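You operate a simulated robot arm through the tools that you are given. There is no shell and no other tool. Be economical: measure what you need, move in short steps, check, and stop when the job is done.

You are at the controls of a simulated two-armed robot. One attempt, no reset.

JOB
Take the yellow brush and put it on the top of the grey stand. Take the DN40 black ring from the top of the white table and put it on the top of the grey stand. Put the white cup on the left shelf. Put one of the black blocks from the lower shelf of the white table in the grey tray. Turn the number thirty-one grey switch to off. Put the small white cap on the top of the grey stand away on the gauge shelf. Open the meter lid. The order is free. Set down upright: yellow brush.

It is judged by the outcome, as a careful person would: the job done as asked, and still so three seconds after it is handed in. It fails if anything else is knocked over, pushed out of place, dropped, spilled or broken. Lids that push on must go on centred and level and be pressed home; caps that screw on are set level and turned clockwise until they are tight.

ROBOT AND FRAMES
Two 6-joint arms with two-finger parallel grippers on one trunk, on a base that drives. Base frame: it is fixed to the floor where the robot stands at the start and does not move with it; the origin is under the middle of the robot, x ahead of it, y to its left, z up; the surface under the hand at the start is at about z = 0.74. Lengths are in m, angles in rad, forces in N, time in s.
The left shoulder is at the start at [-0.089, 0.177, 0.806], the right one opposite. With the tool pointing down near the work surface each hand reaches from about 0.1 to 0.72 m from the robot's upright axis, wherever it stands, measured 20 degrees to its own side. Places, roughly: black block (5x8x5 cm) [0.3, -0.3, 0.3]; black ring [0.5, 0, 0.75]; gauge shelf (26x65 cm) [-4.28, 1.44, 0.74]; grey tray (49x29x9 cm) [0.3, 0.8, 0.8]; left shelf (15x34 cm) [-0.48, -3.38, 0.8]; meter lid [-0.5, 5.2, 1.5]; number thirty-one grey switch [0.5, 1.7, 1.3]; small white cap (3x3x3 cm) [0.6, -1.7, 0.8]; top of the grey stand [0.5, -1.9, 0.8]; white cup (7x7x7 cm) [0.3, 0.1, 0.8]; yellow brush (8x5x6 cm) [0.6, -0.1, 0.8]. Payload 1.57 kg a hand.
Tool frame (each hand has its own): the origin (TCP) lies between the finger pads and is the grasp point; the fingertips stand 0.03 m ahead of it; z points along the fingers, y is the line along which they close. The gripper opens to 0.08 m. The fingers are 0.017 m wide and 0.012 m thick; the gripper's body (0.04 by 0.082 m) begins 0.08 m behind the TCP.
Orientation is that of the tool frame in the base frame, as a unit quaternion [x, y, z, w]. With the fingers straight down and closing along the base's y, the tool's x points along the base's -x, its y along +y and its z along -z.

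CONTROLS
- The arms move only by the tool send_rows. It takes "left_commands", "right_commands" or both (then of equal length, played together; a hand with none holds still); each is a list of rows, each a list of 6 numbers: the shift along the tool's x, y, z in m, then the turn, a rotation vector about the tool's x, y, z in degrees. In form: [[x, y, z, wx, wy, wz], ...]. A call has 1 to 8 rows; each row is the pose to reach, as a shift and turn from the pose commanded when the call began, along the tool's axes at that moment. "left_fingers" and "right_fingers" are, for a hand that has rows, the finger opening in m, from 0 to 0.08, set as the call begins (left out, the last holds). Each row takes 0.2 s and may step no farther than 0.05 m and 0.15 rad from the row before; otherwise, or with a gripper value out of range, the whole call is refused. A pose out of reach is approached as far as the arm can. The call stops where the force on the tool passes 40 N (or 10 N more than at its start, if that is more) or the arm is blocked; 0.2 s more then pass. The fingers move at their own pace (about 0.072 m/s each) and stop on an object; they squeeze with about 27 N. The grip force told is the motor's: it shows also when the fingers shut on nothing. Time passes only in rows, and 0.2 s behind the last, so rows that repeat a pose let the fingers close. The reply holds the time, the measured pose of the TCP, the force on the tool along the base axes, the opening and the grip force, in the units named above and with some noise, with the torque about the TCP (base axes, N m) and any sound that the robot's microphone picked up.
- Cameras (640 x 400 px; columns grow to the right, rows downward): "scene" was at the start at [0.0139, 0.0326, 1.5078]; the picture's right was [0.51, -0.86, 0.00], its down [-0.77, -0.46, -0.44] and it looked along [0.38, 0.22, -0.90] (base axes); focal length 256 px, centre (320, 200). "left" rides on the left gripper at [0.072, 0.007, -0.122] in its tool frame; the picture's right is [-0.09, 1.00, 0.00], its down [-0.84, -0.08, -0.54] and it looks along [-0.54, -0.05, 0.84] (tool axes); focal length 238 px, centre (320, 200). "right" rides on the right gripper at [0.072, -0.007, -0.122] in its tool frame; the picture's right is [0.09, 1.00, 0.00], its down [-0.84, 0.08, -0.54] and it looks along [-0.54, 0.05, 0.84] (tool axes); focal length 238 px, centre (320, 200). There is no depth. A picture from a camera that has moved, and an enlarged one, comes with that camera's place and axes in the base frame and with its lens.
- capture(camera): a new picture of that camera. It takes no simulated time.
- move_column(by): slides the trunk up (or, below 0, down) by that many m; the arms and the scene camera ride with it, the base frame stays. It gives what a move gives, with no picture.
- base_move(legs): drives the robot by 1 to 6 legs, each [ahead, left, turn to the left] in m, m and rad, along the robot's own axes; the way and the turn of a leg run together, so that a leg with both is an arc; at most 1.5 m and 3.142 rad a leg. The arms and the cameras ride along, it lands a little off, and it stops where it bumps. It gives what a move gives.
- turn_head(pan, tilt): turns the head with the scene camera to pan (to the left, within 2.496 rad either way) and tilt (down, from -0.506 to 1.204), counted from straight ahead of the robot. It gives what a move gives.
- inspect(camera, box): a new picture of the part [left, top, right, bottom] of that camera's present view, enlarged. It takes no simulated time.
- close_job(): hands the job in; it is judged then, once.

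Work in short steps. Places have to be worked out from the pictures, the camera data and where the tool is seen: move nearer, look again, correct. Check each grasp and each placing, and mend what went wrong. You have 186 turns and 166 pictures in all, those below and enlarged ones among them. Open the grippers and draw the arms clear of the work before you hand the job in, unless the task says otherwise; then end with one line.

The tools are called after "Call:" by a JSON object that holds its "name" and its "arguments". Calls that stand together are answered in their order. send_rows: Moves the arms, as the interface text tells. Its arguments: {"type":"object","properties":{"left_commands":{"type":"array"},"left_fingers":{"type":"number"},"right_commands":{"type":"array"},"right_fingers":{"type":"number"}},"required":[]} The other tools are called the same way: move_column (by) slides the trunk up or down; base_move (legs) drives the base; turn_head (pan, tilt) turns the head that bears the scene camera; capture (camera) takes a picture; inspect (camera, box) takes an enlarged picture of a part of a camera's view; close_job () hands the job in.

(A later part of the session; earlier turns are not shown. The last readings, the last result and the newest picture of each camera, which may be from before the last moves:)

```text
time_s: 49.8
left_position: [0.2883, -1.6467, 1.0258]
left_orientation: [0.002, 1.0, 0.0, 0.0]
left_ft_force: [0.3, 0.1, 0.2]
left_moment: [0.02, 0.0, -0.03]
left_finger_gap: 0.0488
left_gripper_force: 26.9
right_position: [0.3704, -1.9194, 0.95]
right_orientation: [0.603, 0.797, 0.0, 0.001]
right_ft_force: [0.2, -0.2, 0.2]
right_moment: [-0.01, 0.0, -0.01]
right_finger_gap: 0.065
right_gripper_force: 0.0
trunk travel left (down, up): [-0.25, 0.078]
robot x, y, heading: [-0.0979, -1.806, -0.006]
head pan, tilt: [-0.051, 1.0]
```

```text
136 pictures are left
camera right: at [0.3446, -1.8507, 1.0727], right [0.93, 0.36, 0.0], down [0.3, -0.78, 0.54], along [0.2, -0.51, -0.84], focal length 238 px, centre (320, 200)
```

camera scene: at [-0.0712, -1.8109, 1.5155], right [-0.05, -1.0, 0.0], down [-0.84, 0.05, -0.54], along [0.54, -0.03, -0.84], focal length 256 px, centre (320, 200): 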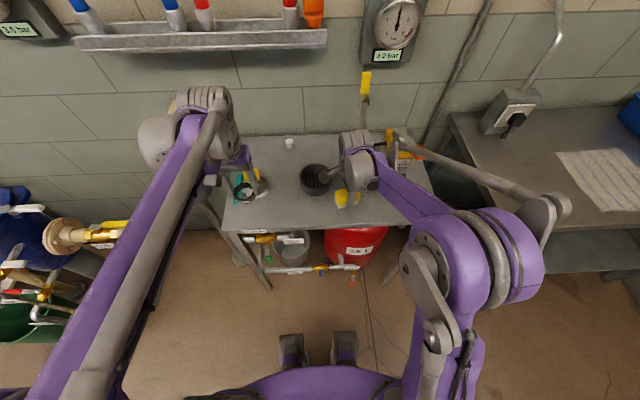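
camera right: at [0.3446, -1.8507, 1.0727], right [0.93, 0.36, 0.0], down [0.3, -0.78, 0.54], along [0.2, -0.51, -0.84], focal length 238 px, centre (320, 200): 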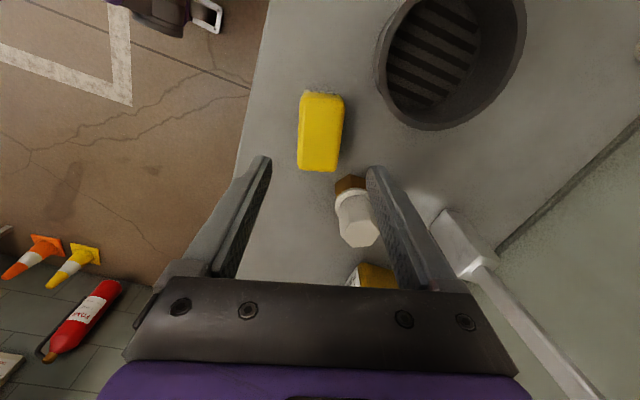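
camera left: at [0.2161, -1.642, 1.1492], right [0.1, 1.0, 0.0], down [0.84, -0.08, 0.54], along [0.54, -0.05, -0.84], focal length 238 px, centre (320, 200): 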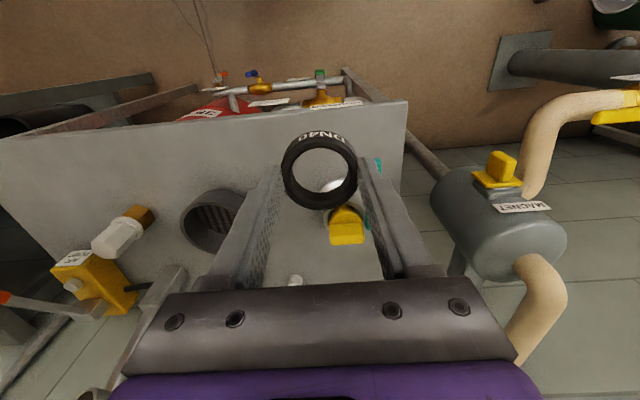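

Brush stands upright. I withdraw the right hand and bring the ring over (0.36, -1.73) with the left hand.

Call:
{"name": "send_rows", "arguments": {"right_commands": [[0, 0, -0.04, 0, 0, 0], [-0.03, -0.015, -0.06, 0, 0, 0], [-0.06, -0.03, -0.08, 0, 0, 0], [-0.09, -0.045, -0.1, 0, 0, 0], [-0.128, -0.062, -0.1, 0, 0, 0], [-0.128, -0.062, -0.1, 0, 0, 0], [-0.128, -0.062, -0.1, 0, 0, 0], [-0.128, -0.062, -0.1, 0, 0, 0]], "left_commands": [[0, 0, 0, 0, 0, 0], [-0.02, -0.02, 0, 0, 0, 0], [-0.045, -0.05, 0, 0, 0, 0], [-0.072, -0.083, 0, 0, 0, 0], [-0.072, -0.083, 0.04, 0, 0, 0], [-0.072, -0.083, 0.08, 0, 0, 0], [-0.072, -0.083, 0.12, 0, 0, 0], [-0.072, -0.083, 0.15, 0, 0, 0]]}}

Call:
{"name": "capture", "arguments": {"camera": "left"}}

Call:
{"name": "capture", "arguments": {"camera": "scene"}}

```text
time_s: 51.6
left_position: [0.3603, -1.7315, 0.8764]
left_orientation: [0.002, 1.0, 0.0, 0.0]
left_ft_force: [0.1, 0.0, -0.8]
left_moment: [0.01, -0.01, 0.0]
left_finger_gap: 0.0488
left_gripper_force: 27.1
right_position: [0.3453, -2.0584, 1.0501]
right_orientation: [0.603, 0.798, 0.0, 0.0]
right_ft_force: [-0.3, 0.5, 0.4]
right_moment: [0.03, 0.01, 0.02]
right_finger_gap: 0.0652
right_gripper_force: 0.0
trunk travel left (down, up): [-0.25, 0.078]
robot x, y, heading: [-0.1009, -1.8124, -0.005]
head pan, tilt: [-0.051, 1.0]
```

```text
135 pictures are left
camera left: at [0.2882, -1.7251, 0.9991], right [0.1, 1.0, 0.0], down [0.84, -0.08, 0.54], along [0.54, -0.05, -0.84], focal length 238 px, centre (320, 200)
```

left: 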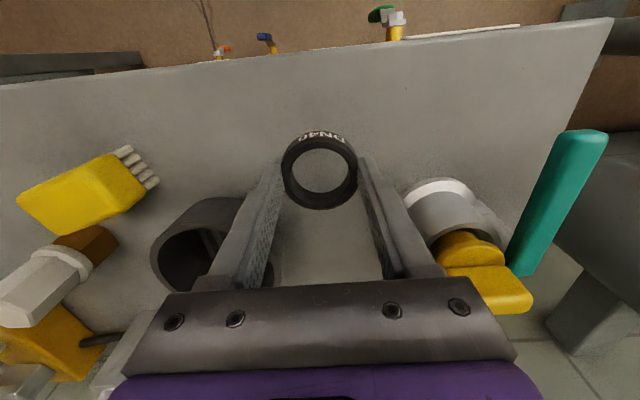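

```text
134 pictures are left
camera scene: at [-0.0713, -1.8108, 1.5155], right [-0.05, -1.0, 0.0], down [-0.84, 0.05, -0.54], along [0.54, -0.03, -0.84], focal length 256 px, centre (320, 200)
```

scene: 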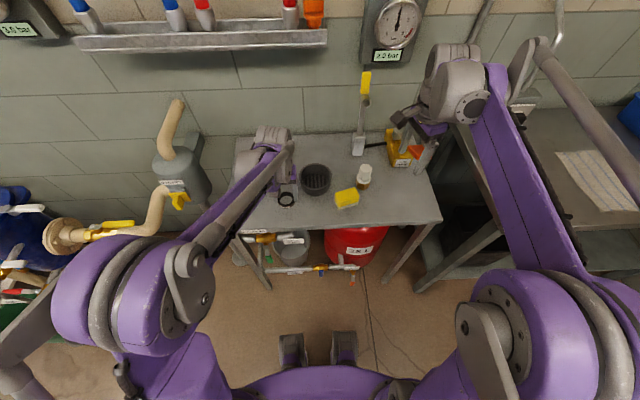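

Clear spot. I lower the ring gently in small steps.

Call:
{"name": "send_rows", "arguments": {"left_commands": [[0, 0, 0.02, 0, 0, 0], [0, 0, 0.035, 0, 0, 0], [0, 0, 0.04, 0, 0, 0], [0, 0, 0.043, 0, 0, 0]]}}

```text
time_s: 52.6
left_position: [0.3596, -1.7318, 0.8349]
left_orientation: [0.002, 1.0, -0.001, 0.001]
left_ft_force: [4.0, 0.5, 27.8]
left_moment: [0.01, -0.1, 0.03]
left_finger_gap: 0.0489
left_gripper_force: 26.9
right_position: [0.3446, -2.0608, 1.0496]
right_orientation: [0.603, 0.797, 0.001, 0.001]
right_ft_force: [-0.5, -0.1, 0.4]
right_moment: [0.02, 0.0, 0.0]
right_finger_gap: 0.065
right_gripper_force: 0.0
trunk travel left (down, up): [-0.25, 0.078]
robot x, y, heading: [-0.1047, -1.8119, -0.001]
head pan, tilt: [-0.051, 1.0]
```

Contact at 0.835 (27.8 N); I ease up, open and lift away.

Call:
{"name": "send_rows", "arguments": {"left_commands": [[0, 0, -0.002, 0, 0, 0], [0, 0, -0.002, 0, 0, 0]]}}

Call:
{"name": "send_rows", "arguments": {"left_commands": [[0, 0, 0, 0, 0, 0], [0, 0, 0, 0, 0, 0], [0, 0, 0, 0, 0, 0]], "left_fingers": 0.07}}

Call:
{"name": "send_rows", "arguments": {"left_commands": [[0, 0, -0.04, 0, 0, 0], [0, 0, -0.08, 0, 0, 0], [0, 0, -0.12, 0, 0, 0], [0, 0, -0.16, 0, 0, 0]]}}

Call:
{"name": "capture", "arguments": {"camera": "left"}}

```text
time_s: 53.2
left_position: [0.3596, -1.7319, 0.8343]
left_orientation: [0.001, 1.0, 0.0, -0.001]
left_ft_force: [-0.1, -1.0, 0.9]
left_moment: [-0.07, -0.05, -0.04]
left_finger_gap: 0.0484
left_gripper_force: 27.1
right_position: [0.3436, -2.0587, 1.0488]
right_orientation: [0.604, 0.797, 0.001, 0.0]
right_ft_force: [0.2, 0.5, 0.9]
right_moment: [-0.01, -0.01, 0.0]
right_finger_gap: 0.0651
right_gripper_force: 0.0
trunk travel left (down, up): [-0.25, 0.078]
robot x, y, heading: [-0.1054, -1.8122, -0.001]
head pan, tilt: [-0.051, 1.0]
```

```text
time_s: 54.0
left_position: [0.3609, -1.7311, 0.8335]
left_orientation: [0.002, 1.0, 0.0, 0.0]
left_ft_force: [-0.8, 0.5, 0.6]
left_moment: [0.02, -0.01, 0.0]
left_finger_gap: 0.0701
left_gripper_force: 0.1
right_position: [0.3442, -2.059, 1.0508]
right_orientation: [0.603, 0.798, 0.0, 0.001]
right_ft_force: [1.4, -0.4, -0.2]
right_moment: [-0.01, -0.02, 0.02]
right_finger_gap: 0.0647
right_gripper_force: 0.1
trunk travel left (down, up): [-0.25, 0.078]
robot x, y, heading: [-0.1008, -1.8101, -0.002]
head pan, tilt: [-0.051, 1.0]
```

```text
time_s: 55.0
left_position: [0.3595, -1.7312, 0.9936]
left_orientation: [0.002, 1.0, 0.0, 0.0]
left_ft_force: [0.7, 0.3, 0.2]
left_moment: [-0.02, 0.03, 0.02]
left_finger_gap: 0.0701
left_gripper_force: 0.1
right_position: [0.3454, -2.0584, 1.0499]
right_orientation: [0.603, 0.798, 0.0, 0.001]
right_ft_force: [0.9, -0.5, 0.2]
right_moment: [0.0, -0.02, 0.0]
right_finger_gap: 0.0651
right_gripper_force: 0.1
trunk travel left (down, up): [-0.25, 0.078]
robot x, y, heading: [-0.103, -1.8095, -0.004]
head pan, tilt: [-0.051, 1.0]
```

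```text
133 pictures are left
camera left: at [0.2876, -1.7256, 1.1177], right [0.1, 1.0, 0.0], down [0.84, -0.08, 0.54], along [0.54, -0.05, -0.84], focal length 238 px, centre (320, 200)
```

left: 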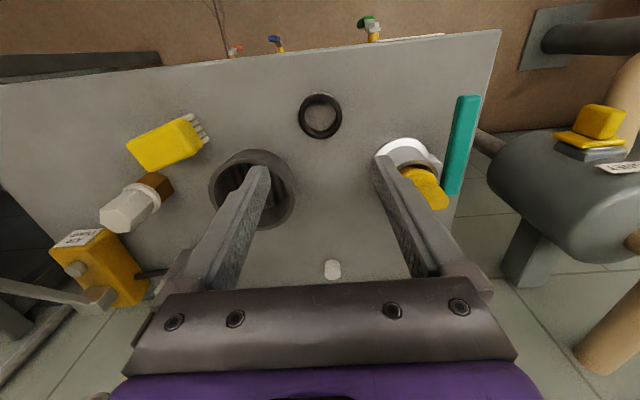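

Ring is down on the stand. The cap is at about (0.646, -1.735); there is a wall shelf above it, so I'll approach with the hand tilted about 40° forward. I drive 0.13 m ahead first.

Call:
{"name": "base_move", "arguments": {"legs": [[0.13, 0, 0]]}}

Call:
{"name": "send_rows", "arguments": {"left_commands": [[0, 0, 0, 0, -8, 0], [0.01, 0, 0, 0, -16, 0], [0.02, 0, 0, 0, -24, 0], [0.03, 0, 0, 0, -32, 0], [0.03, 0, 0, 0, -40, 0]], "left_fingers": 0.06}}

Call:
{"name": "capture", "arguments": {"camera": "left"}}

Call:
{"name": "capture", "arguments": {"camera": "scene"}}

```text
time_s: 56.3
left_position: [0.489, -1.7317, 0.994]
left_orientation: [0.002, 1.0, 0.0, 0.001]
left_ft_force: [-0.2, 0.0, 0.7]
left_moment: [-0.01, 0.0, 0.01]
left_finger_gap: 0.07
left_gripper_force: 0.0
right_position: [0.4732, -2.0599, 1.05]
right_orientation: [0.604, 0.797, 0.001, 0.0]
right_ft_force: [0.1, -0.4, -0.8]
right_moment: [0.01, 0.01, -0.03]
right_finger_gap: 0.065
right_gripper_force: 0.1
trunk travel left (down, up): [-0.25, 0.078]
robot x, y, heading: [0.0313, -1.8098, -0.002]
head pan, tilt: [-0.051, 1.0]
```

```text
time_s: 57.5
left_position: [0.4591, -1.7322, 0.994]
left_orientation: [0.002, 0.939, -0.001, 0.343]
left_ft_force: [0.7, 0.7, 0.0]
left_moment: [-0.01, -0.04, 0.03]
left_finger_gap: 0.0601
left_gripper_force: 0.2
right_position: [0.4728, -2.0609, 1.0491]
right_orientation: [0.604, 0.797, 0.0, -0.001]
right_ft_force: [-0.2, -0.2, 0.0]
right_moment: [0.0, 0.0, 0.01]
right_finger_gap: 0.0651
right_gripper_force: 0.0
trunk travel left (down, up): [-0.25, 0.078]
robot x, y, heading: [0.0244, -1.8069, -0.006]
head pan, tilt: [-0.051, 1.0]
```

```text
132 pictures are left
camera left: at [0.3248, -1.7264, 1.0426], right [0.07, 1.0, 0.06], down [0.29, -0.08, 0.95], along [0.95, -0.05, -0.29], focal length 238 px, centre (320, 200)
```

left: 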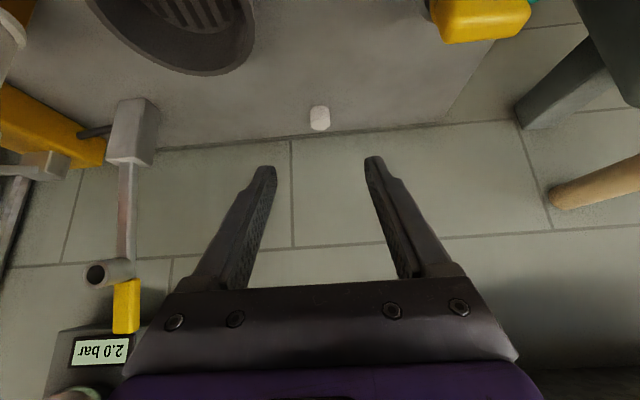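

```text
131 pictures are left
camera scene: at [0.0569, -1.8113, 1.5155], right [-0.05, -1.0, 0.0], down [-0.84, 0.05, -0.54], along [0.54, -0.03, -0.84], focal length 256 px, centre (320, 200)
```

scene: 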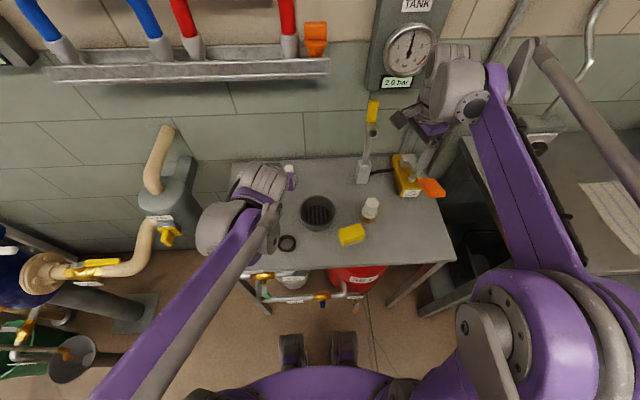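

Cap confirmed at (0.645, -1.735). Approach along the tilted finger axis, stopping short to check.

Call:
{"name": "send_rows", "arguments": {"left_commands": [[-0.009, -0.001, 0.04, 0, 0, 0], [-0.018, -0.002, 0.08, 0, 0, 0], [-0.027, -0.003, 0.12, 0, 0, 0], [-0.0273, -0.003, 0.16, 0, 0, 0], [-0.0273, -0.003, 0.19, 0, 0, 0]]}}

Call:
{"name": "capture", "arguments": {"camera": "left"}}

```text
time_s: 58.7
left_position: [0.6021, -1.7352, 0.8646]
left_orientation: [0.001, 0.94, -0.001, 0.341]
left_ft_force: [0.3, 0.4, -0.3]
left_moment: [-0.04, 0.01, -0.02]
left_finger_gap: 0.06
left_gripper_force: 0.0
right_position: [0.473, -2.0598, 1.049]
right_orientation: [0.604, 0.797, 0.0, 0.0]
right_ft_force: [1.1, 0.0, -0.1]
right_moment: [0.02, 0.03, 0.01]
right_finger_gap: 0.065
right_gripper_force: 0.1
trunk travel left (down, up): [-0.25, 0.078]
robot x, y, heading: [0.0276, -1.8108, -0.003]
head pan, tilt: [-0.051, 1.0]
```

```text
130 pictures are left
camera left: at [0.469, -1.7295, 0.9132], right [0.07, 1.0, 0.06], down [0.29, -0.08, 0.95], along [0.95, -0.05, -0.3], focal length 238 px, centre (320, 200)
```

left: 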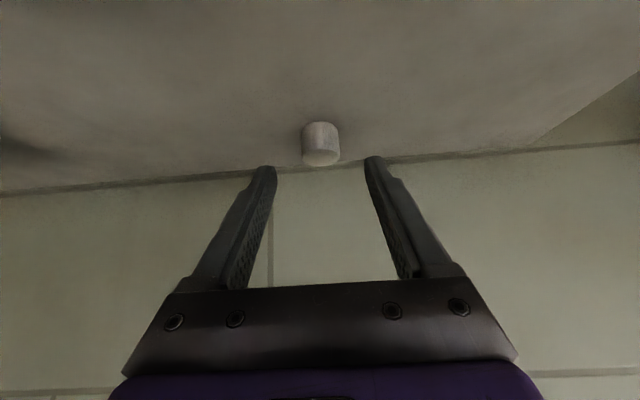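

Centred. Advance the last 5 cm and close.

Call:
{"name": "send_rows", "arguments": {"left_commands": [[0, 0, 0.025, 0, 0, 0], [0, 0, 0.048, 0, 0, 0]]}}

Call:
{"name": "send_rows", "arguments": {"left_commands": [[0, 0, 0, 0, 0, 0], [0, 0, 0, 0, 0, 0], [0, 0, 0, 0, 0, 0]], "left_fingers": 0.0}}

Call:
{"name": "capture", "arguments": {"camera": "left"}}

```text
time_s: 59.3
left_position: [0.6335, -1.7365, 0.8292]
left_orientation: [0.001, 0.94, 0.0, 0.342]
left_ft_force: [0.1, 0.5, 0.7]
left_moment: [-0.04, -0.01, 0.02]
left_finger_gap: 0.0599
left_gripper_force: 0.0
right_position: [0.474, -2.0603, 1.0499]
right_orientation: [0.604, 0.797, 0.0, 0.0]
right_ft_force: [0.6, -1.0, -0.4]
right_moment: [0.01, -0.01, 0.0]
right_finger_gap: 0.0649
right_gripper_force: 0.0
trunk travel left (down, up): [-0.25, 0.078]
robot x, y, heading: [0.0297, -1.8086, -0.005]
head pan, tilt: [-0.051, 1.0]
```

```text
time_s: 60.1
left_position: [0.6324, -1.7375, 0.8279]
left_orientation: [0.002, 0.94, -0.001, 0.342]
left_ft_force: [0.3, -0.7, -1.2]
left_moment: [0.01, 0.02, 0.0]
left_finger_gap: 0.027
left_gripper_force: 26.8
right_position: [0.4742, -2.0597, 1.0501]
right_orientation: [0.604, 0.797, 0.0, 0.0]
right_ft_force: [0.1, -0.3, -0.6]
right_moment: [-0.04, 0.03, 0.0]
right_finger_gap: 0.0648
right_gripper_force: 0.1
trunk travel left (down, up): [-0.25, 0.078]
robot x, y, heading: [0.0263, -1.8117, -0.002]
head pan, tilt: [-0.051, 1.0]
```

```text
129 pictures are left
camera left: at [0.4995, -1.7305, 0.8778], right [0.07, 1.0, 0.06], down [0.29, -0.08, 0.95], along [0.95, -0.05, -0.3], focal length 238 px, centre (320, 200)
```

left: 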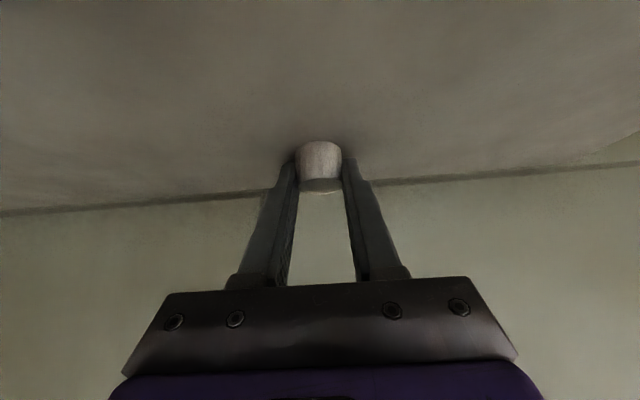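

Cap held (27 mm). I retract along the same line and back the robot away.

Call:
{"name": "send_rows", "arguments": {"left_commands": [[0, 0, -0.04, 0, 0, 0], [0, 0, -0.08, 0, 0, 0], [0, 0, -0.12, 0, 0, 0], [0.01, 0, -0.16, 0, 0, 0], [0.02, 0, -0.2, 0, 0, 0], [0.0273, 0, -0.24, 0, 0, 0], [0.0273, 0, -0.26, 0, 0, 0]]}}

Call:
{"name": "base_move", "arguments": {"legs": [[-0.55, 0, 0]]}}

Call:
{"name": "capture", "arguments": {"camera": "left"}}

Call:
{"name": "capture", "arguments": {"camera": "scene"}}

```text
time_s: 61.7
left_position: [0.4435, -1.7357, 1.0119]
left_orientation: [0.002, 0.94, -0.001, 0.342]
left_ft_force: [-0.9, -0.4, -0.3]
left_moment: [0.03, 0.03, 0.02]
left_finger_gap: 0.027
left_gripper_force: 26.7
right_position: [0.4726, -2.0602, 1.0502]
right_orientation: [0.604, 0.797, 0.0, 0.001]
right_ft_force: [-0.5, -0.5, -0.9]
right_moment: [-0.03, 0.01, 0.0]
right_finger_gap: 0.0651
right_gripper_force: 0.2
trunk travel left (down, up): [-0.25, 0.078]
robot x, y, heading: [0.0265, -1.8102, -0.005]
head pan, tilt: [-0.051, 1.0]
```

```text
time_s: 64.9
left_position: [-0.1013, -1.7326, 1.0098]
left_orientation: [0.001, 0.94, 0.0, 0.342]
left_ft_force: [0.3, 0.7, -0.3]
left_moment: [-0.02, 0.02, -0.03]
left_finger_gap: 0.0271
left_gripper_force: 27.3
right_position: [-0.0723, -2.0567, 1.0505]
right_orientation: [0.603, 0.798, 0.001, 0.0]
right_ft_force: [0.7, -0.6, 0.3]
right_moment: [-0.03, 0.02, -0.01]
right_finger_gap: 0.0649
right_gripper_force: 0.1
trunk travel left (down, up): [-0.25, 0.078]
robot x, y, heading: [-0.5196, -1.8042, -0.003]
head pan, tilt: [-0.051, 1.0]
```

```text
128 pictures are left
camera left: at [-0.235, -1.7272, 1.0595], right [0.07, 1.0, 0.06], down [0.29, -0.08, 0.95], along [0.95, -0.05, -0.3], focal length 238 px, centre (320, 200)
```

left: 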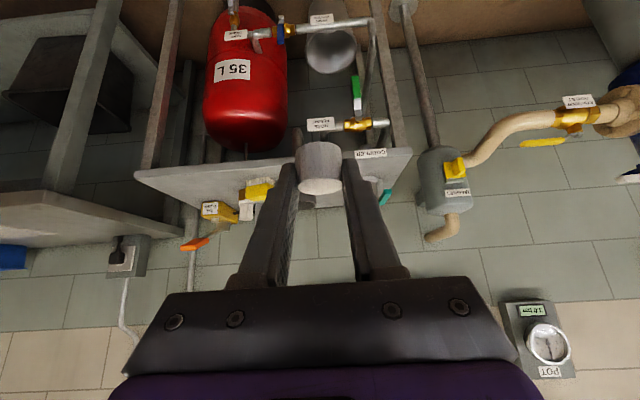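

```text
127 pictures are left
camera scene: at [-0.4889, -1.8097, 1.5155], right [-0.05, -1.0, 0.0], down [-0.84, 0.04, -0.54], along [0.54, -0.03, -0.84], focal length 256 px, centre (320, 200)
```

scene: 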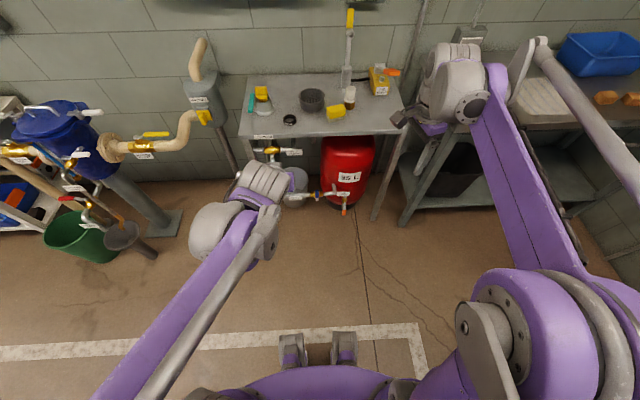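

Both items rest well on the stand, and the cap is in the left hand. Next the white cup: I drive back left to in front of the table.

Call:
{"name": "base_move", "arguments": {"legs": [[0, 1.5, 0], [0, 0.5, 0], [0.36, 0, 0]]}}

Call:
{"name": "turn_head", "arguments": {"pan": -0.3, "tilt": 1.1}}

Call:
{"name": "capture", "arguments": {"camera": "scene"}}

Call:
{"name": "capture", "arguments": {"camera": "right"}}

```text
time_s: 84.7
left_position: [0.2536, 0.2891, 1.0105]
left_orientation: [-0.002, 0.94, 0.001, 0.342]
left_ft_force: [0.1, 0.0, 0.6]
left_moment: [-0.01, -0.01, 0.0]
left_finger_gap: 0.0272
left_gripper_force: 26.8
right_position: [0.2852, -0.0346, 1.0504]
right_orientation: [0.601, 0.799, 0.0, 0.0]
right_ft_force: [0.8, -0.1, -0.1]
right_moment: [0.02, 0.01, -0.01]
right_finger_gap: 0.0651
right_gripper_force: 0.1
trunk travel left (down, up): [-0.25, 0.078]
robot x, y, heading: [-0.1601, 0.2116, 0.005]
head pan, tilt: [-0.051, 1.0]
```

```text
time_s: 85.5
left_position: [0.2534, 0.289, 1.0104]
left_orientation: [-0.001, 0.94, 0.0, 0.342]
left_ft_force: [-0.8, 0.3, -0.2]
left_moment: [-0.01, 0.02, 0.0]
left_finger_gap: 0.0268
left_gripper_force: 27.0
right_position: [0.2852, -0.0346, 1.0513]
right_orientation: [0.6, 0.8, 0.0, -0.001]
right_ft_force: [0.2, 1.2, -0.8]
right_moment: [0.04, -0.03, -0.02]
right_finger_gap: 0.065
right_gripper_force: 0.1
trunk travel left (down, up): [-0.25, 0.078]
robot x, y, heading: [-0.163, 0.2107, 0.0]
head pan, tilt: [-0.3, 1.1]
```

```text
126 pictures are left
camera scene: at [-0.1426, 0.1956, 1.5089], right [-0.29, -0.96, 0.0], down [-0.85, 0.26, -0.45], along [0.43, -0.13, -0.89], focal length 256 px, centre (320, 200)
```

scene: 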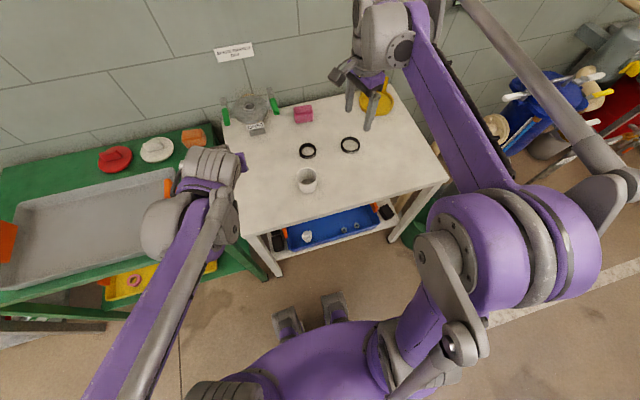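

```text
125 pictures are left
camera right: at [0.2586, 0.0334, 1.1719], right [0.93, 0.37, 0.0], down [0.31, -0.78, 0.54], along [0.2, -0.5, -0.84], focal length 238 px, centre (320, 200)
```

right: 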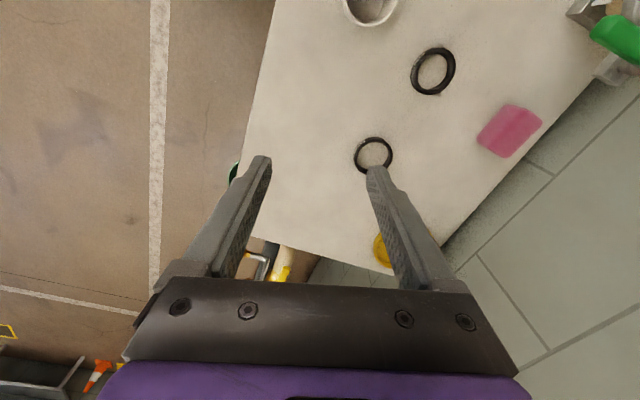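

Let me zoom on the cup and on the lower shelf with the dark blocks beside the blue tray.

Call:
{"name": "inspect", "arguments": {"camera": "scene", "box": [230, 140, 430, 280]}}

```text
2.86 times, centred on (330, 210) of scene
camera zoom: at [-0.1426, 0.1956, 1.5089], right [-0.29, -0.96, 0.0], down [-0.85, 0.26, -0.45], along [0.43, -0.13, -0.89], focal length 733 px, centre (291, 171)
```

zoom: 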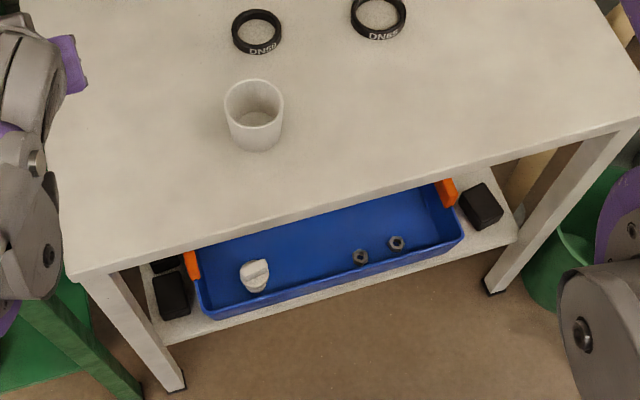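

Cup rim centre is about (0.295, 0.106), rim 6.8 cm wide. I'll grip its near wall: one finger inside, one outside. First hover the right hand above it (moving the left hand aside).

Call:
{"name": "send_rows", "arguments": {"left_commands": [[0, 0.03, 0, 0, 0, 0], [0, 0.06, 0, 0, 0, 0], [0, 0.09, 0, 0, 0, 0], [0, 0.1, 0, 0, 0, 0], [0, 0.1, 0, 0, 0, 0], [0, 0.1, 0, 0, 0, 0]], "right_commands": [[0.03, 0.003, 0, 0, 0, 0], [0.06, 0.006, 0, 0, 0, 0], [0.09, 0.01, 0.02, 0, 0, 0], [0.12, 0.013, 0.05, 0, 0, 0], [0.133, 0.015, 0.09, 0, 0, 0], [0.133, 0.015, 0.12, 0, 0, 0]], "right_fingers": 0.05}}

Call:
{"name": "capture", "arguments": {"camera": "right"}}

```text
time_s: 86.9
left_position: [0.2529, 0.3905, 1.0122]
left_orientation: [-0.001, 0.94, 0.0, 0.342]
left_ft_force: [-0.6, 1.0, -1.1]
left_moment: [0.02, 0.01, -0.02]
left_finger_gap: 0.0269
left_gripper_force: 26.3
right_position: [0.263, 0.0969, 0.9289]
right_orientation: [0.601, 0.799, 0.0, 0.0]
right_ft_force: [0.1, -0.9, -0.1]
right_moment: [-0.01, 0.03, 0.0]
right_finger_gap: 0.0497
right_gripper_force: 0.1
trunk travel left (down, up): [-0.25, 0.078]
robot x, y, heading: [-0.165, 0.2083, -0.0]
head pan, tilt: [-0.3, 1.1]
```

```text
123 pictures are left
camera right: at [0.2365, 0.1657, 1.0515], right [0.93, 0.37, 0.0], down [0.31, -0.78, 0.54], along [0.2, -0.5, -0.84], focal length 238 px, centre (320, 200)
```

right: 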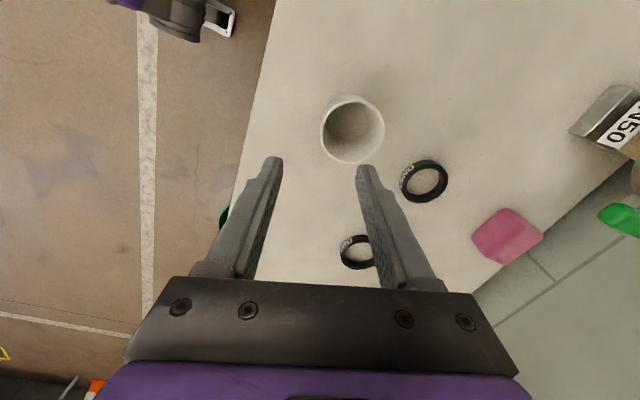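

The near rim wall lies midway between the fingers. I descend straddling the wall and close.

Call:
{"name": "send_rows", "arguments": {"right_commands": [[0.004, 0.004, 0.04, 0, 0, 0], [0.004, 0.004, 0.08, 0, 0, 0], [0.004, 0.004, 0.109, 0, 0, 0]]}}

Call:
{"name": "send_rows", "arguments": {"right_commands": [[0, 0, 0, 0, 0, 0], [0, 0, 0, 0, 0, 0], [0, 0, 0, 0, 0, 0], [0, 0, 0, 0, 0, 0]], "right_fingers": 0.0}}

Call:
{"name": "capture", "arguments": {"camera": "right"}}

```text
time_s: 87.7
left_position: [0.2529, 0.3881, 1.0108]
left_orientation: [-0.002, 0.94, 0.001, 0.342]
left_ft_force: [0.1, 0.0, -0.2]
left_moment: [0.0, 0.01, -0.03]
left_finger_gap: 0.0268
left_gripper_force: 26.9
right_position: [0.266, 0.1012, 0.8201]
right_orientation: [0.601, 0.799, 0.0, 0.0]
right_ft_force: [-0.9, 0.0, -0.5]
right_moment: [0.01, 0.0, -0.01]
right_finger_gap: 0.0499
right_gripper_force: 0.1
trunk travel left (down, up): [-0.25, 0.078]
robot x, y, heading: [-0.1648, 0.2149, 0.005]
head pan, tilt: [-0.3, 1.1]
```

```text
time_s: 88.7
left_position: [0.2532, 0.3896, 1.0115]
left_orientation: [-0.002, 0.94, 0.001, 0.342]
left_ft_force: [0.3, 0.2, 0.8]
left_moment: [0.02, -0.01, 0.01]
left_finger_gap: 0.0268
left_gripper_force: 27.3
right_position: [0.2662, 0.102, 0.8222]
right_orientation: [0.6, 0.8, 0.0, 0.0]
right_ft_force: [2.0, 0.9, 5.3]
right_moment: [0.18, -0.35, -0.04]
right_finger_gap: 0.0035
right_gripper_force: 24.0
trunk travel left (down, up): [-0.25, 0.078]
robot x, y, heading: [-0.1634, 0.2116, 0.007]
head pan, tilt: [-0.3, 1.1]
```

```text
122 pictures are left
camera right: at [0.2397, 0.1698, 0.943], right [0.93, 0.37, 0.0], down [0.31, -0.78, 0.54], along [0.2, -0.5, -0.84], focal length 238 px, centre (320, 200)
```

right: 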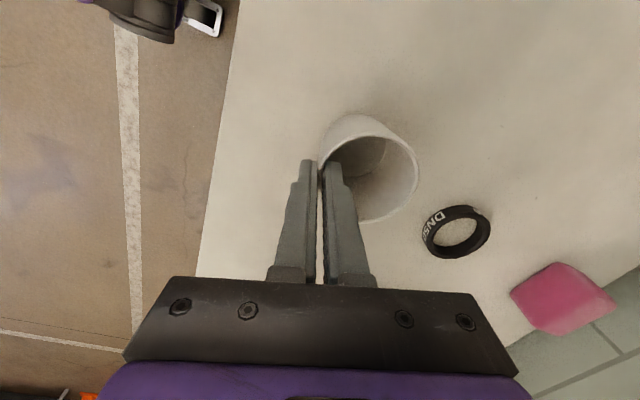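

Wall gripped (3.5 mm); the tapered wall tilted the cup a bit. I lift and look.

Call:
{"name": "send_rows", "arguments": {"right_commands": [[0, 0, -0.03, 0, 0, 0], [0, 0, -0.07, 0, 0, 0], [0, 0, -0.11, 0, 0, 0], [0, 0, -0.15, 0, 0, 0], [0, 0, -0.19, 0, 0, 0]]}}

Call:
{"name": "capture", "arguments": {"camera": "right"}}

Call:
{"name": "inspect", "arguments": {"camera": "scene", "box": [230, 100, 430, 240]}}

```text
time_s: 89.9
left_position: [0.2523, 0.3876, 1.0112]
left_orientation: [-0.002, 0.94, 0.001, 0.342]
left_ft_force: [-0.7, -0.4, 0.7]
left_moment: [0.0, 0.0, 0.06]
left_finger_gap: 0.0266
left_gripper_force: 27.4
right_position: [0.2646, 0.1013, 1.0134]
right_orientation: [0.6, 0.8, 0.0, 0.0]
right_ft_force: [-0.3, 0.2, -0.5]
right_moment: [-0.01, -0.01, 0.0]
right_finger_gap: 0.0032
right_gripper_force: 24.1
trunk travel left (down, up): [-0.25, 0.078]
robot x, y, heading: [-0.1624, 0.2118, 0.006]
head pan, tilt: [-0.3, 1.1]
```

```text
121 pictures are left
camera right: at [0.2384, 0.1701, 1.134], right [0.93, 0.37, 0.0], down [0.31, -0.78, 0.54], along [0.2, -0.5, -0.84], focal length 238 px, centre (320, 200)
```

right: 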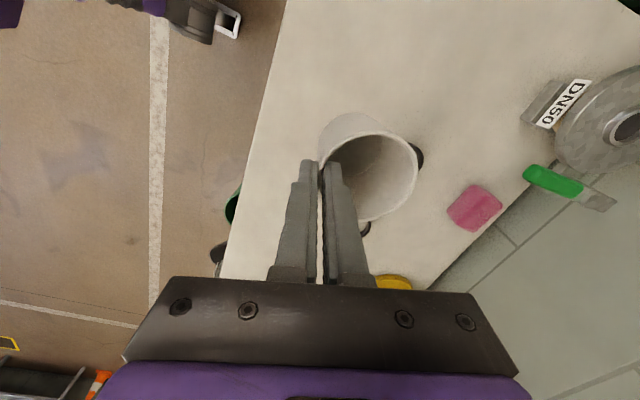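

```text
2.86 times, centred on (330, 170) of scene
camera zoom: at [-0.1427, 0.1956, 1.5089], right [-0.29, -0.96, 0.0], down [-0.85, 0.26, -0.45], along [0.43, -0.13, -0.89], focal length 733 px, centre (291, 286)
```

zoom: 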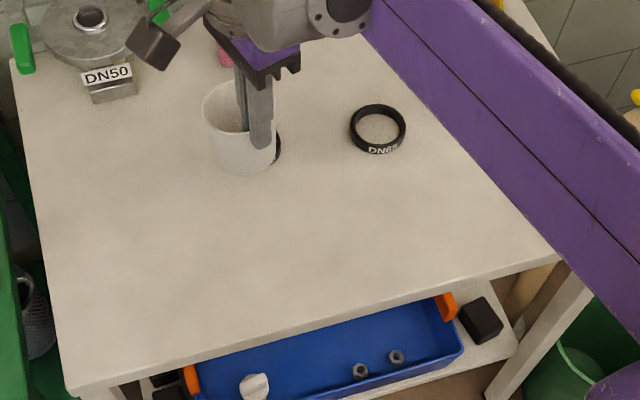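

Cup held with a slight tilt. I back away, turn right 90° and drive toward the left shelf on the far wall.

Call:
{"name": "base_move", "arguments": {"legs": [[-0.45, 0, 0], [0, 0, -1.571], [1.3, 0, 0], [1.2, 0, 0]]}}

Call:
{"name": "turn_head", "arguments": {"pan": 0.0, "tilt": 0.6}}

Call:
{"name": "capture", "arguments": {"camera": "scene"}}

```text
time_s: 108.3
left_position: [-0.4526, -2.7069, 1.0111]
left_orientation: [0.667, 0.661, -0.243, 0.241]
left_ft_force: [-0.1, -0.6, 0.2]
left_moment: [0.01, -0.01, -0.01]
left_finger_gap: 0.0269
left_gripper_force: 26.4
right_position: [-0.7405, -2.7144, 1.0107]
right_orientation: [0.991, 0.133, 0.0, 0.001]
right_ft_force: [0.8, 0.2, -1.5]
right_moment: [0.04, 0.0, 0.02]
right_finger_gap: 0.0028
right_gripper_force: 23.8
trunk travel left (down, up): [-0.25, 0.078]
robot x, y, heading: [-0.6236, -2.287, -1.58]
head pan, tilt: [-0.3, 1.1]
```

```text
time_s: 109.2
left_position: [-0.4524, -2.7064, 1.0101]
left_orientation: [0.667, 0.662, -0.243, 0.242]
left_ft_force: [0.4, 0.8, -0.1]
left_moment: [0.0, 0.01, -0.02]
left_finger_gap: 0.0268
left_gripper_force: 26.4
right_position: [-0.7392, -2.715, 1.0113]
right_orientation: [0.991, 0.134, 0.0, 0.0]
right_ft_force: [-0.1, 0.2, -0.3]
right_moment: [-0.01, 0.01, 0.02]
right_finger_gap: 0.0029
right_gripper_force: 23.9
trunk travel left (down, up): [-0.25, 0.078]
robot x, y, heading: [-0.622, -2.2882, -1.58]
head pan, tilt: [0.0, 0.6]
```

```text
119 pictures are left
camera scene: at [-0.622, -2.3349, 1.5475], right [-1.0, 0.01, 0.0], down [0.01, 0.57, -0.82], along [-0.01, -0.82, -0.57], focal length 256 px, centre (320, 200)
```

scene: 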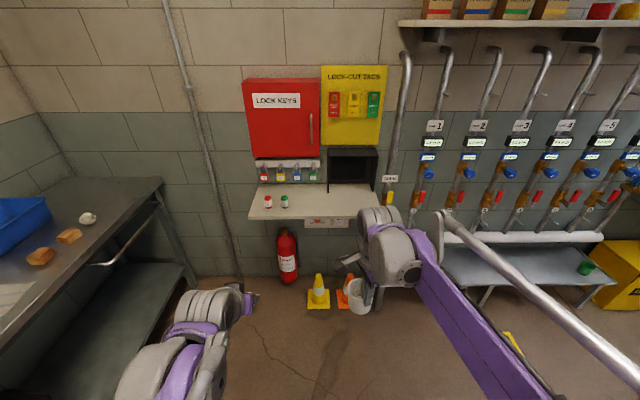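

I zoom in on the shelf to see its extent and contents.

Call:
{"name": "inspect", "arguments": {"camera": "scene", "box": [230, 140, 410, 250]}}

```text
3.56 times, centred on (320, 195) of scene
camera zoom: at [-0.622, -2.3349, 1.5475], right [-1.0, 0.01, 0.0], down [0.01, 0.57, -0.82], along [-0.01, -0.82, -0.57], focal length 912 px, centre (320, 218)
```

zoom: 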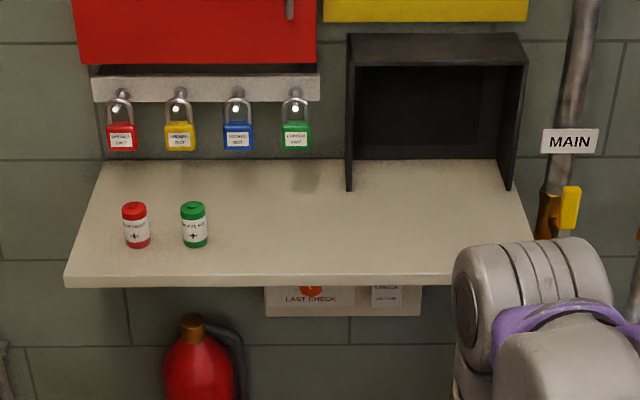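

The "left shelf" area is the free left part of this shelf, with red and green cans at about (-0.38,-3.36) and (-0.46,-3.35). I'll put the cup at about (-0.56, -3.37). Drive closer.

Call:
{"name": "base_move", "arguments": {"legs": [[0, 0.12, 0], [0.5, 0, 0]]}}

Call:
{"name": "turn_head", "arguments": {"pan": 0.0, "tilt": 0.95}}

Call:
{"name": "capture", "arguments": {"camera": "scene"}}

Call:
{"name": "capture", "arguments": {"camera": "right"}}

```text
time_s: 113.5
left_position: [-0.3388, -3.2117, 1.0112]
left_orientation: [0.668, 0.661, -0.243, 0.241]
left_ft_force: [0.5, 1.0, 0.6]
left_moment: [0.01, -0.03, 0.0]
left_finger_gap: 0.0265
left_gripper_force: 26.7
right_position: [-0.6268, -3.2185, 1.011]
right_orientation: [0.991, 0.133, 0.0, 0.001]
right_ft_force: [0.4, -0.2, -1.5]
right_moment: [0.0, 0.01, -0.01]
right_finger_gap: 0.0028
right_gripper_force: 24.0
trunk travel left (down, up): [-0.25, 0.078]
robot x, y, heading: [-0.507, -2.7893, -1.582]
head pan, tilt: [0.0, 0.6]
```

```text
time_s: 114.3
left_position: [-0.339, -3.2107, 1.0108]
left_orientation: [0.667, 0.662, -0.242, 0.241]
left_ft_force: [0.0, -0.5, 0.0]
left_moment: [-0.01, -0.02, -0.01]
left_finger_gap: 0.0267
left_gripper_force: 26.9
right_position: [-0.6258, -3.2194, 1.0111]
right_orientation: [0.991, 0.134, 0.0, 0.001]
right_ft_force: [-0.2, 0.3, -1.2]
right_moment: [0.02, -0.01, 0.0]
right_finger_gap: 0.0027
right_gripper_force: 23.6
trunk travel left (down, up): [-0.25, 0.078]
robot x, y, heading: [-0.5077, -2.7921, -1.583]
head pan, tilt: [0.0, 0.949]
```

```text
117 pictures are left
camera scene: at [-0.5082, -2.8232, 1.5192], right [-1.0, 0.01, 0.0], down [0.01, 0.81, -0.58], along [-0.01, -0.58, -0.81], focal length 256 px, centre (320, 200)
```

scene: 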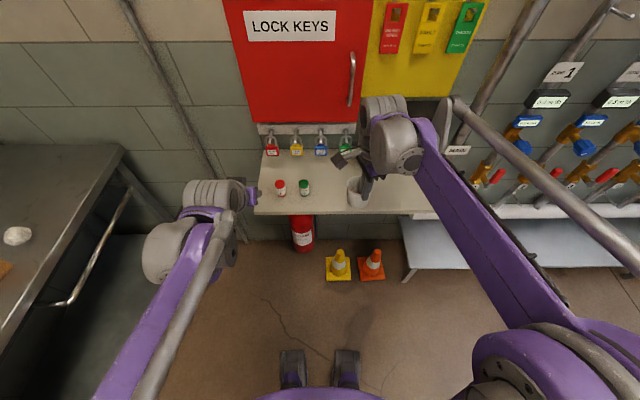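

```text
116 pictures are left
camera right: at [-0.5585, -3.192, 1.1334], right [0.35, -0.94, 0.0], down [-0.79, -0.3, 0.54], along [-0.51, -0.19, -0.84], focal length 238 px, centre (320, 200)
```

right: 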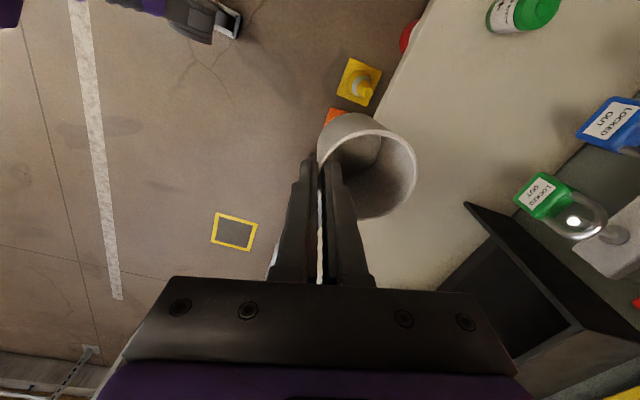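

Shelf top is about z 0.78, with its front edge at y≈-3.30. I move the cup over (-0.56, -3.375), staying 4 cm high, and tilt back ~6° to level it.

Call:
{"name": "send_rows", "arguments": {"right_commands": [[0.005, 0.035, 0, 0, 0, 0], [0.01, 0.07, 0, 0, 0, 0], [0.016, 0.105, 0, 0, 0, 0], [0.0214, 0.138, 0.01, -3, 0, 0], [0.0214, 0.138, 0.05, -6, 0, 0], [0.0214, 0.138, 0.09, -6, 0, 0], [0.0214, 0.138, 0.11, -6, 0, 0]]}}

Call:
{"name": "capture", "arguments": {"camera": "right"}}

Call:
{"name": "inspect", "arguments": {"camera": "scene", "box": [240, 110, 440, 250]}}

Call:
{"name": "capture", "arguments": {"camera": "left"}}

```text
time_s: 115.9
left_position: [-0.3385, -3.2114, 1.0118]
left_orientation: [0.668, 0.661, -0.242, 0.24]
left_ft_force: [0.2, 0.1, -0.5]
left_moment: [0.0, -0.03, -0.01]
left_finger_gap: 0.0271
left_gripper_force: 27.1
right_position: [-0.5692, -3.3459, 0.9008]
right_orientation: [0.99, 0.133, 0.007, 0.053]
right_ft_force: [0.1, -0.4, 0.0]
right_moment: [0.01, -0.02, 0.0]
right_finger_gap: 0.0027
right_gripper_force: 24.0
trunk travel left (down, up): [-0.25, 0.078]
robot x, y, heading: [-0.5105, -2.792, -1.584]
head pan, tilt: [0.0, 0.949]
```

```text
115 pictures are left
camera right: at [-0.505, -3.3068, 1.0214], right [0.35, -0.93, 0.1], down [-0.8, -0.24, 0.55], along [-0.48, -0.28, -0.83], focal length 238 px, centre (320, 200)
```

right: 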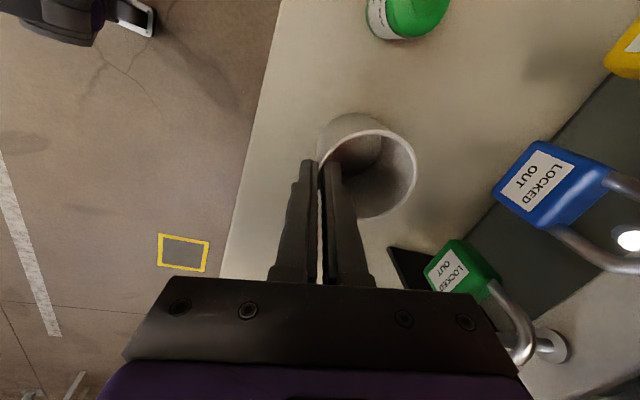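

```text
2.86 times, centred on (340, 180) of scene
camera zoom: at [-0.5082, -2.8232, 1.5191], right [-1.0, 0.01, 0.0], down [0.01, 0.81, -0.58], along [-0.01, -0.58, -0.81], focal length 733 px, centre (263, 257)
```

zoom: 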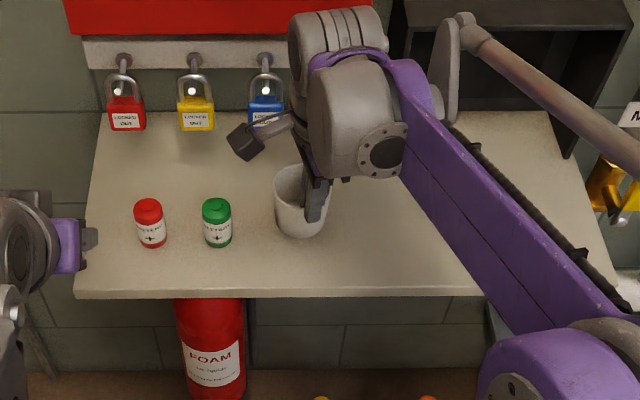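

```text
113 pictures are left
camera left: at [-0.3306, -3.0786, 1.0597], right [0.99, -0.08, 0.06], down [-0.08, -0.29, 0.95], along [-0.06, -0.95, -0.3], focal length 238 px, centre (320, 200)
```

left: 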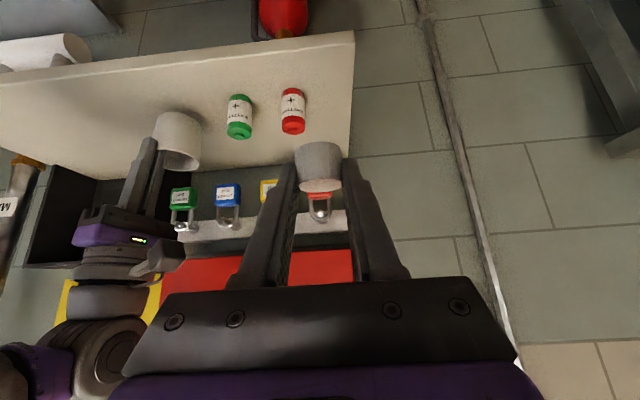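

Cup is above a free spot, beside the green can. Lower gently.

Call:
{"name": "send_rows", "arguments": {"right_commands": [[0, 0.002, 0.015, 0, 0, 0], [0, 0.003, 0.025, 0, 0, 0], [0, 0.003, 0.031, 0, 0, 0]]}}

Call:
{"name": "capture", "arguments": {"camera": "left"}}

```text
time_s: 116.7
left_position: [-0.3392, -3.2098, 1.012]
left_orientation: [0.668, 0.661, -0.244, 0.242]
left_ft_force: [-0.5, 0.8, 0.0]
left_moment: [0.0, 0.01, 0.03]
left_finger_gap: 0.0269
left_gripper_force: 27.3
right_position: [-0.5674, -3.35, 0.8704]
right_orientation: [0.99, 0.133, 0.007, 0.051]
right_ft_force: [0.2, 0.2, 22.4]
right_moment: [-0.1, -0.05, -0.02]
right_finger_gap: 0.0032
right_gripper_force: 23.6
trunk travel left (down, up): [-0.25, 0.078]
robot x, y, heading: [-0.5089, -2.7934, -1.583]
head pan, tilt: [0.0, 0.949]
```

```text
112 pictures are left
camera left: at [-0.3304, -3.0777, 1.0602], right [0.99, -0.08, 0.06], down [-0.08, -0.29, 0.95], along [-0.06, -0.95, -0.3], focal length 238 px, centre (320, 200)
```

left: 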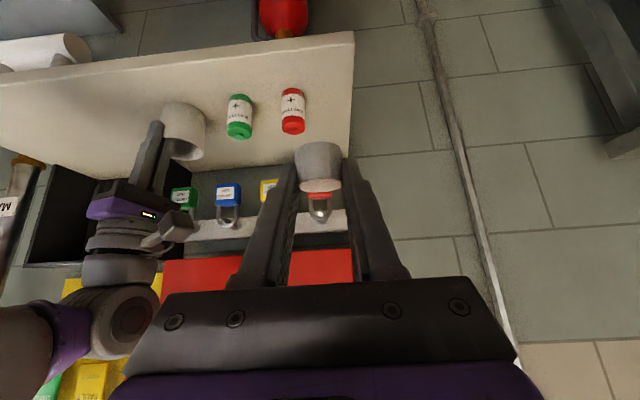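

Touching down at 22 N with almost no torque, so it's nearly level. I ease off 1 mm, open the fingers modestly and lift straight out.

Call:
{"name": "send_rows", "arguments": {"right_commands": [[0, 0, -0.001, 0, 0, 0], [0, 0, -0.001, 0, 0, 0], [0, 0, -0.001, 0, 0, 0]], "right_fingers": 0.035}}

Call:
{"name": "send_rows", "arguments": {"right_commands": [[0, 0, -0.03, 0, 0, 0], [0, 0, -0.07, 0, 0, 0], [0, 0, -0.11, 0, 0, 0], [0, 0, -0.14, 0, 0, 0]]}}

Call:
{"name": "capture", "arguments": {"camera": "left"}}

Call:
{"name": "capture", "arguments": {"camera": "right"}}

```text
time_s: 117.5
left_position: [-0.3393, -3.2113, 1.0098]
left_orientation: [0.668, 0.661, -0.244, 0.241]
left_ft_force: [0.6, 0.9, 0.5]
left_moment: [0.03, 0.0, 0.01]
left_finger_gap: 0.0266
left_gripper_force: 26.9
right_position: [-0.567, -3.352, 0.8712]
right_orientation: [0.99, 0.133, 0.007, 0.051]
right_ft_force: [-0.5, 0.9, -0.2]
right_moment: [0.01, -0.01, 0.0]
right_finger_gap: 0.0352
right_gripper_force: 0.0
trunk travel left (down, up): [-0.25, 0.078]
robot x, y, heading: [-0.5105, -2.7927, -1.577]
head pan, tilt: [0.0, 0.949]
```

```text
time_s: 118.5
left_position: [-0.3384, -3.2097, 1.0107]
left_orientation: [0.668, 0.661, -0.243, 0.241]
left_ft_force: [-0.1, 0.1, -0.1]
left_moment: [0.01, 0.04, -0.01]
left_finger_gap: 0.0271
left_gripper_force: 27.2
right_position: [-0.5711, -3.3388, 1.012]
right_orientation: [0.99, 0.133, 0.007, 0.052]
right_ft_force: [0.4, 0.3, 0.0]
right_moment: [0.01, 0.0, -0.01]
right_finger_gap: 0.0348
right_gripper_force: 0.0
trunk travel left (down, up): [-0.25, 0.078]
robot x, y, heading: [-0.5068, -2.7891, -1.584]
head pan, tilt: [0.0, 0.949]
```

```text
111 pictures are left
camera left: at [-0.3306, -3.0785, 1.0597], right [0.99, -0.08, 0.06], down [-0.08, -0.29, 0.95], along [-0.06, -0.95, -0.3], focal length 238 px, centre (320, 200)
```

left: 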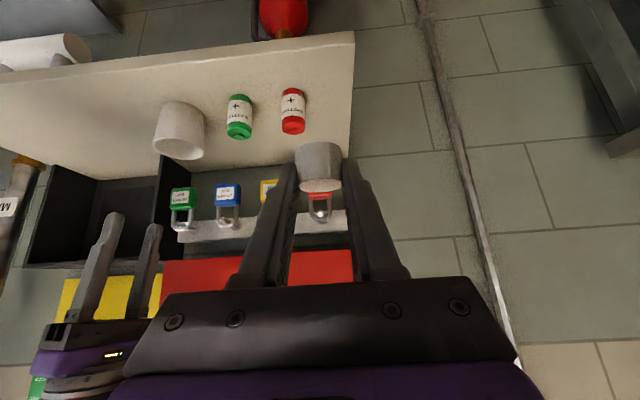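

```text
110 pictures are left
camera right: at [-0.5063, -3.3004, 1.1319], right [0.35, -0.93, 0.1], down [-0.8, -0.24, 0.55], along [-0.48, -0.28, -0.83], focal length 238 px, centre (320, 200)
```

right: 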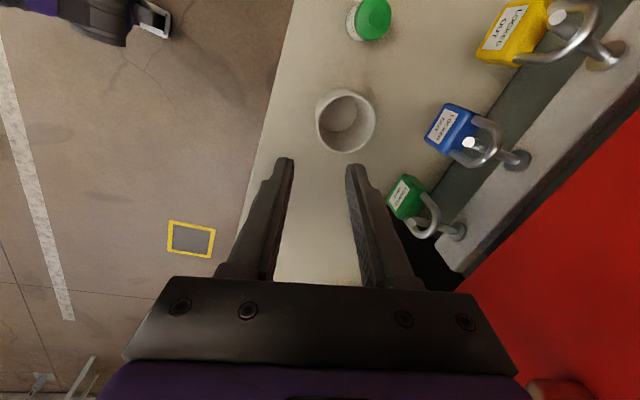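

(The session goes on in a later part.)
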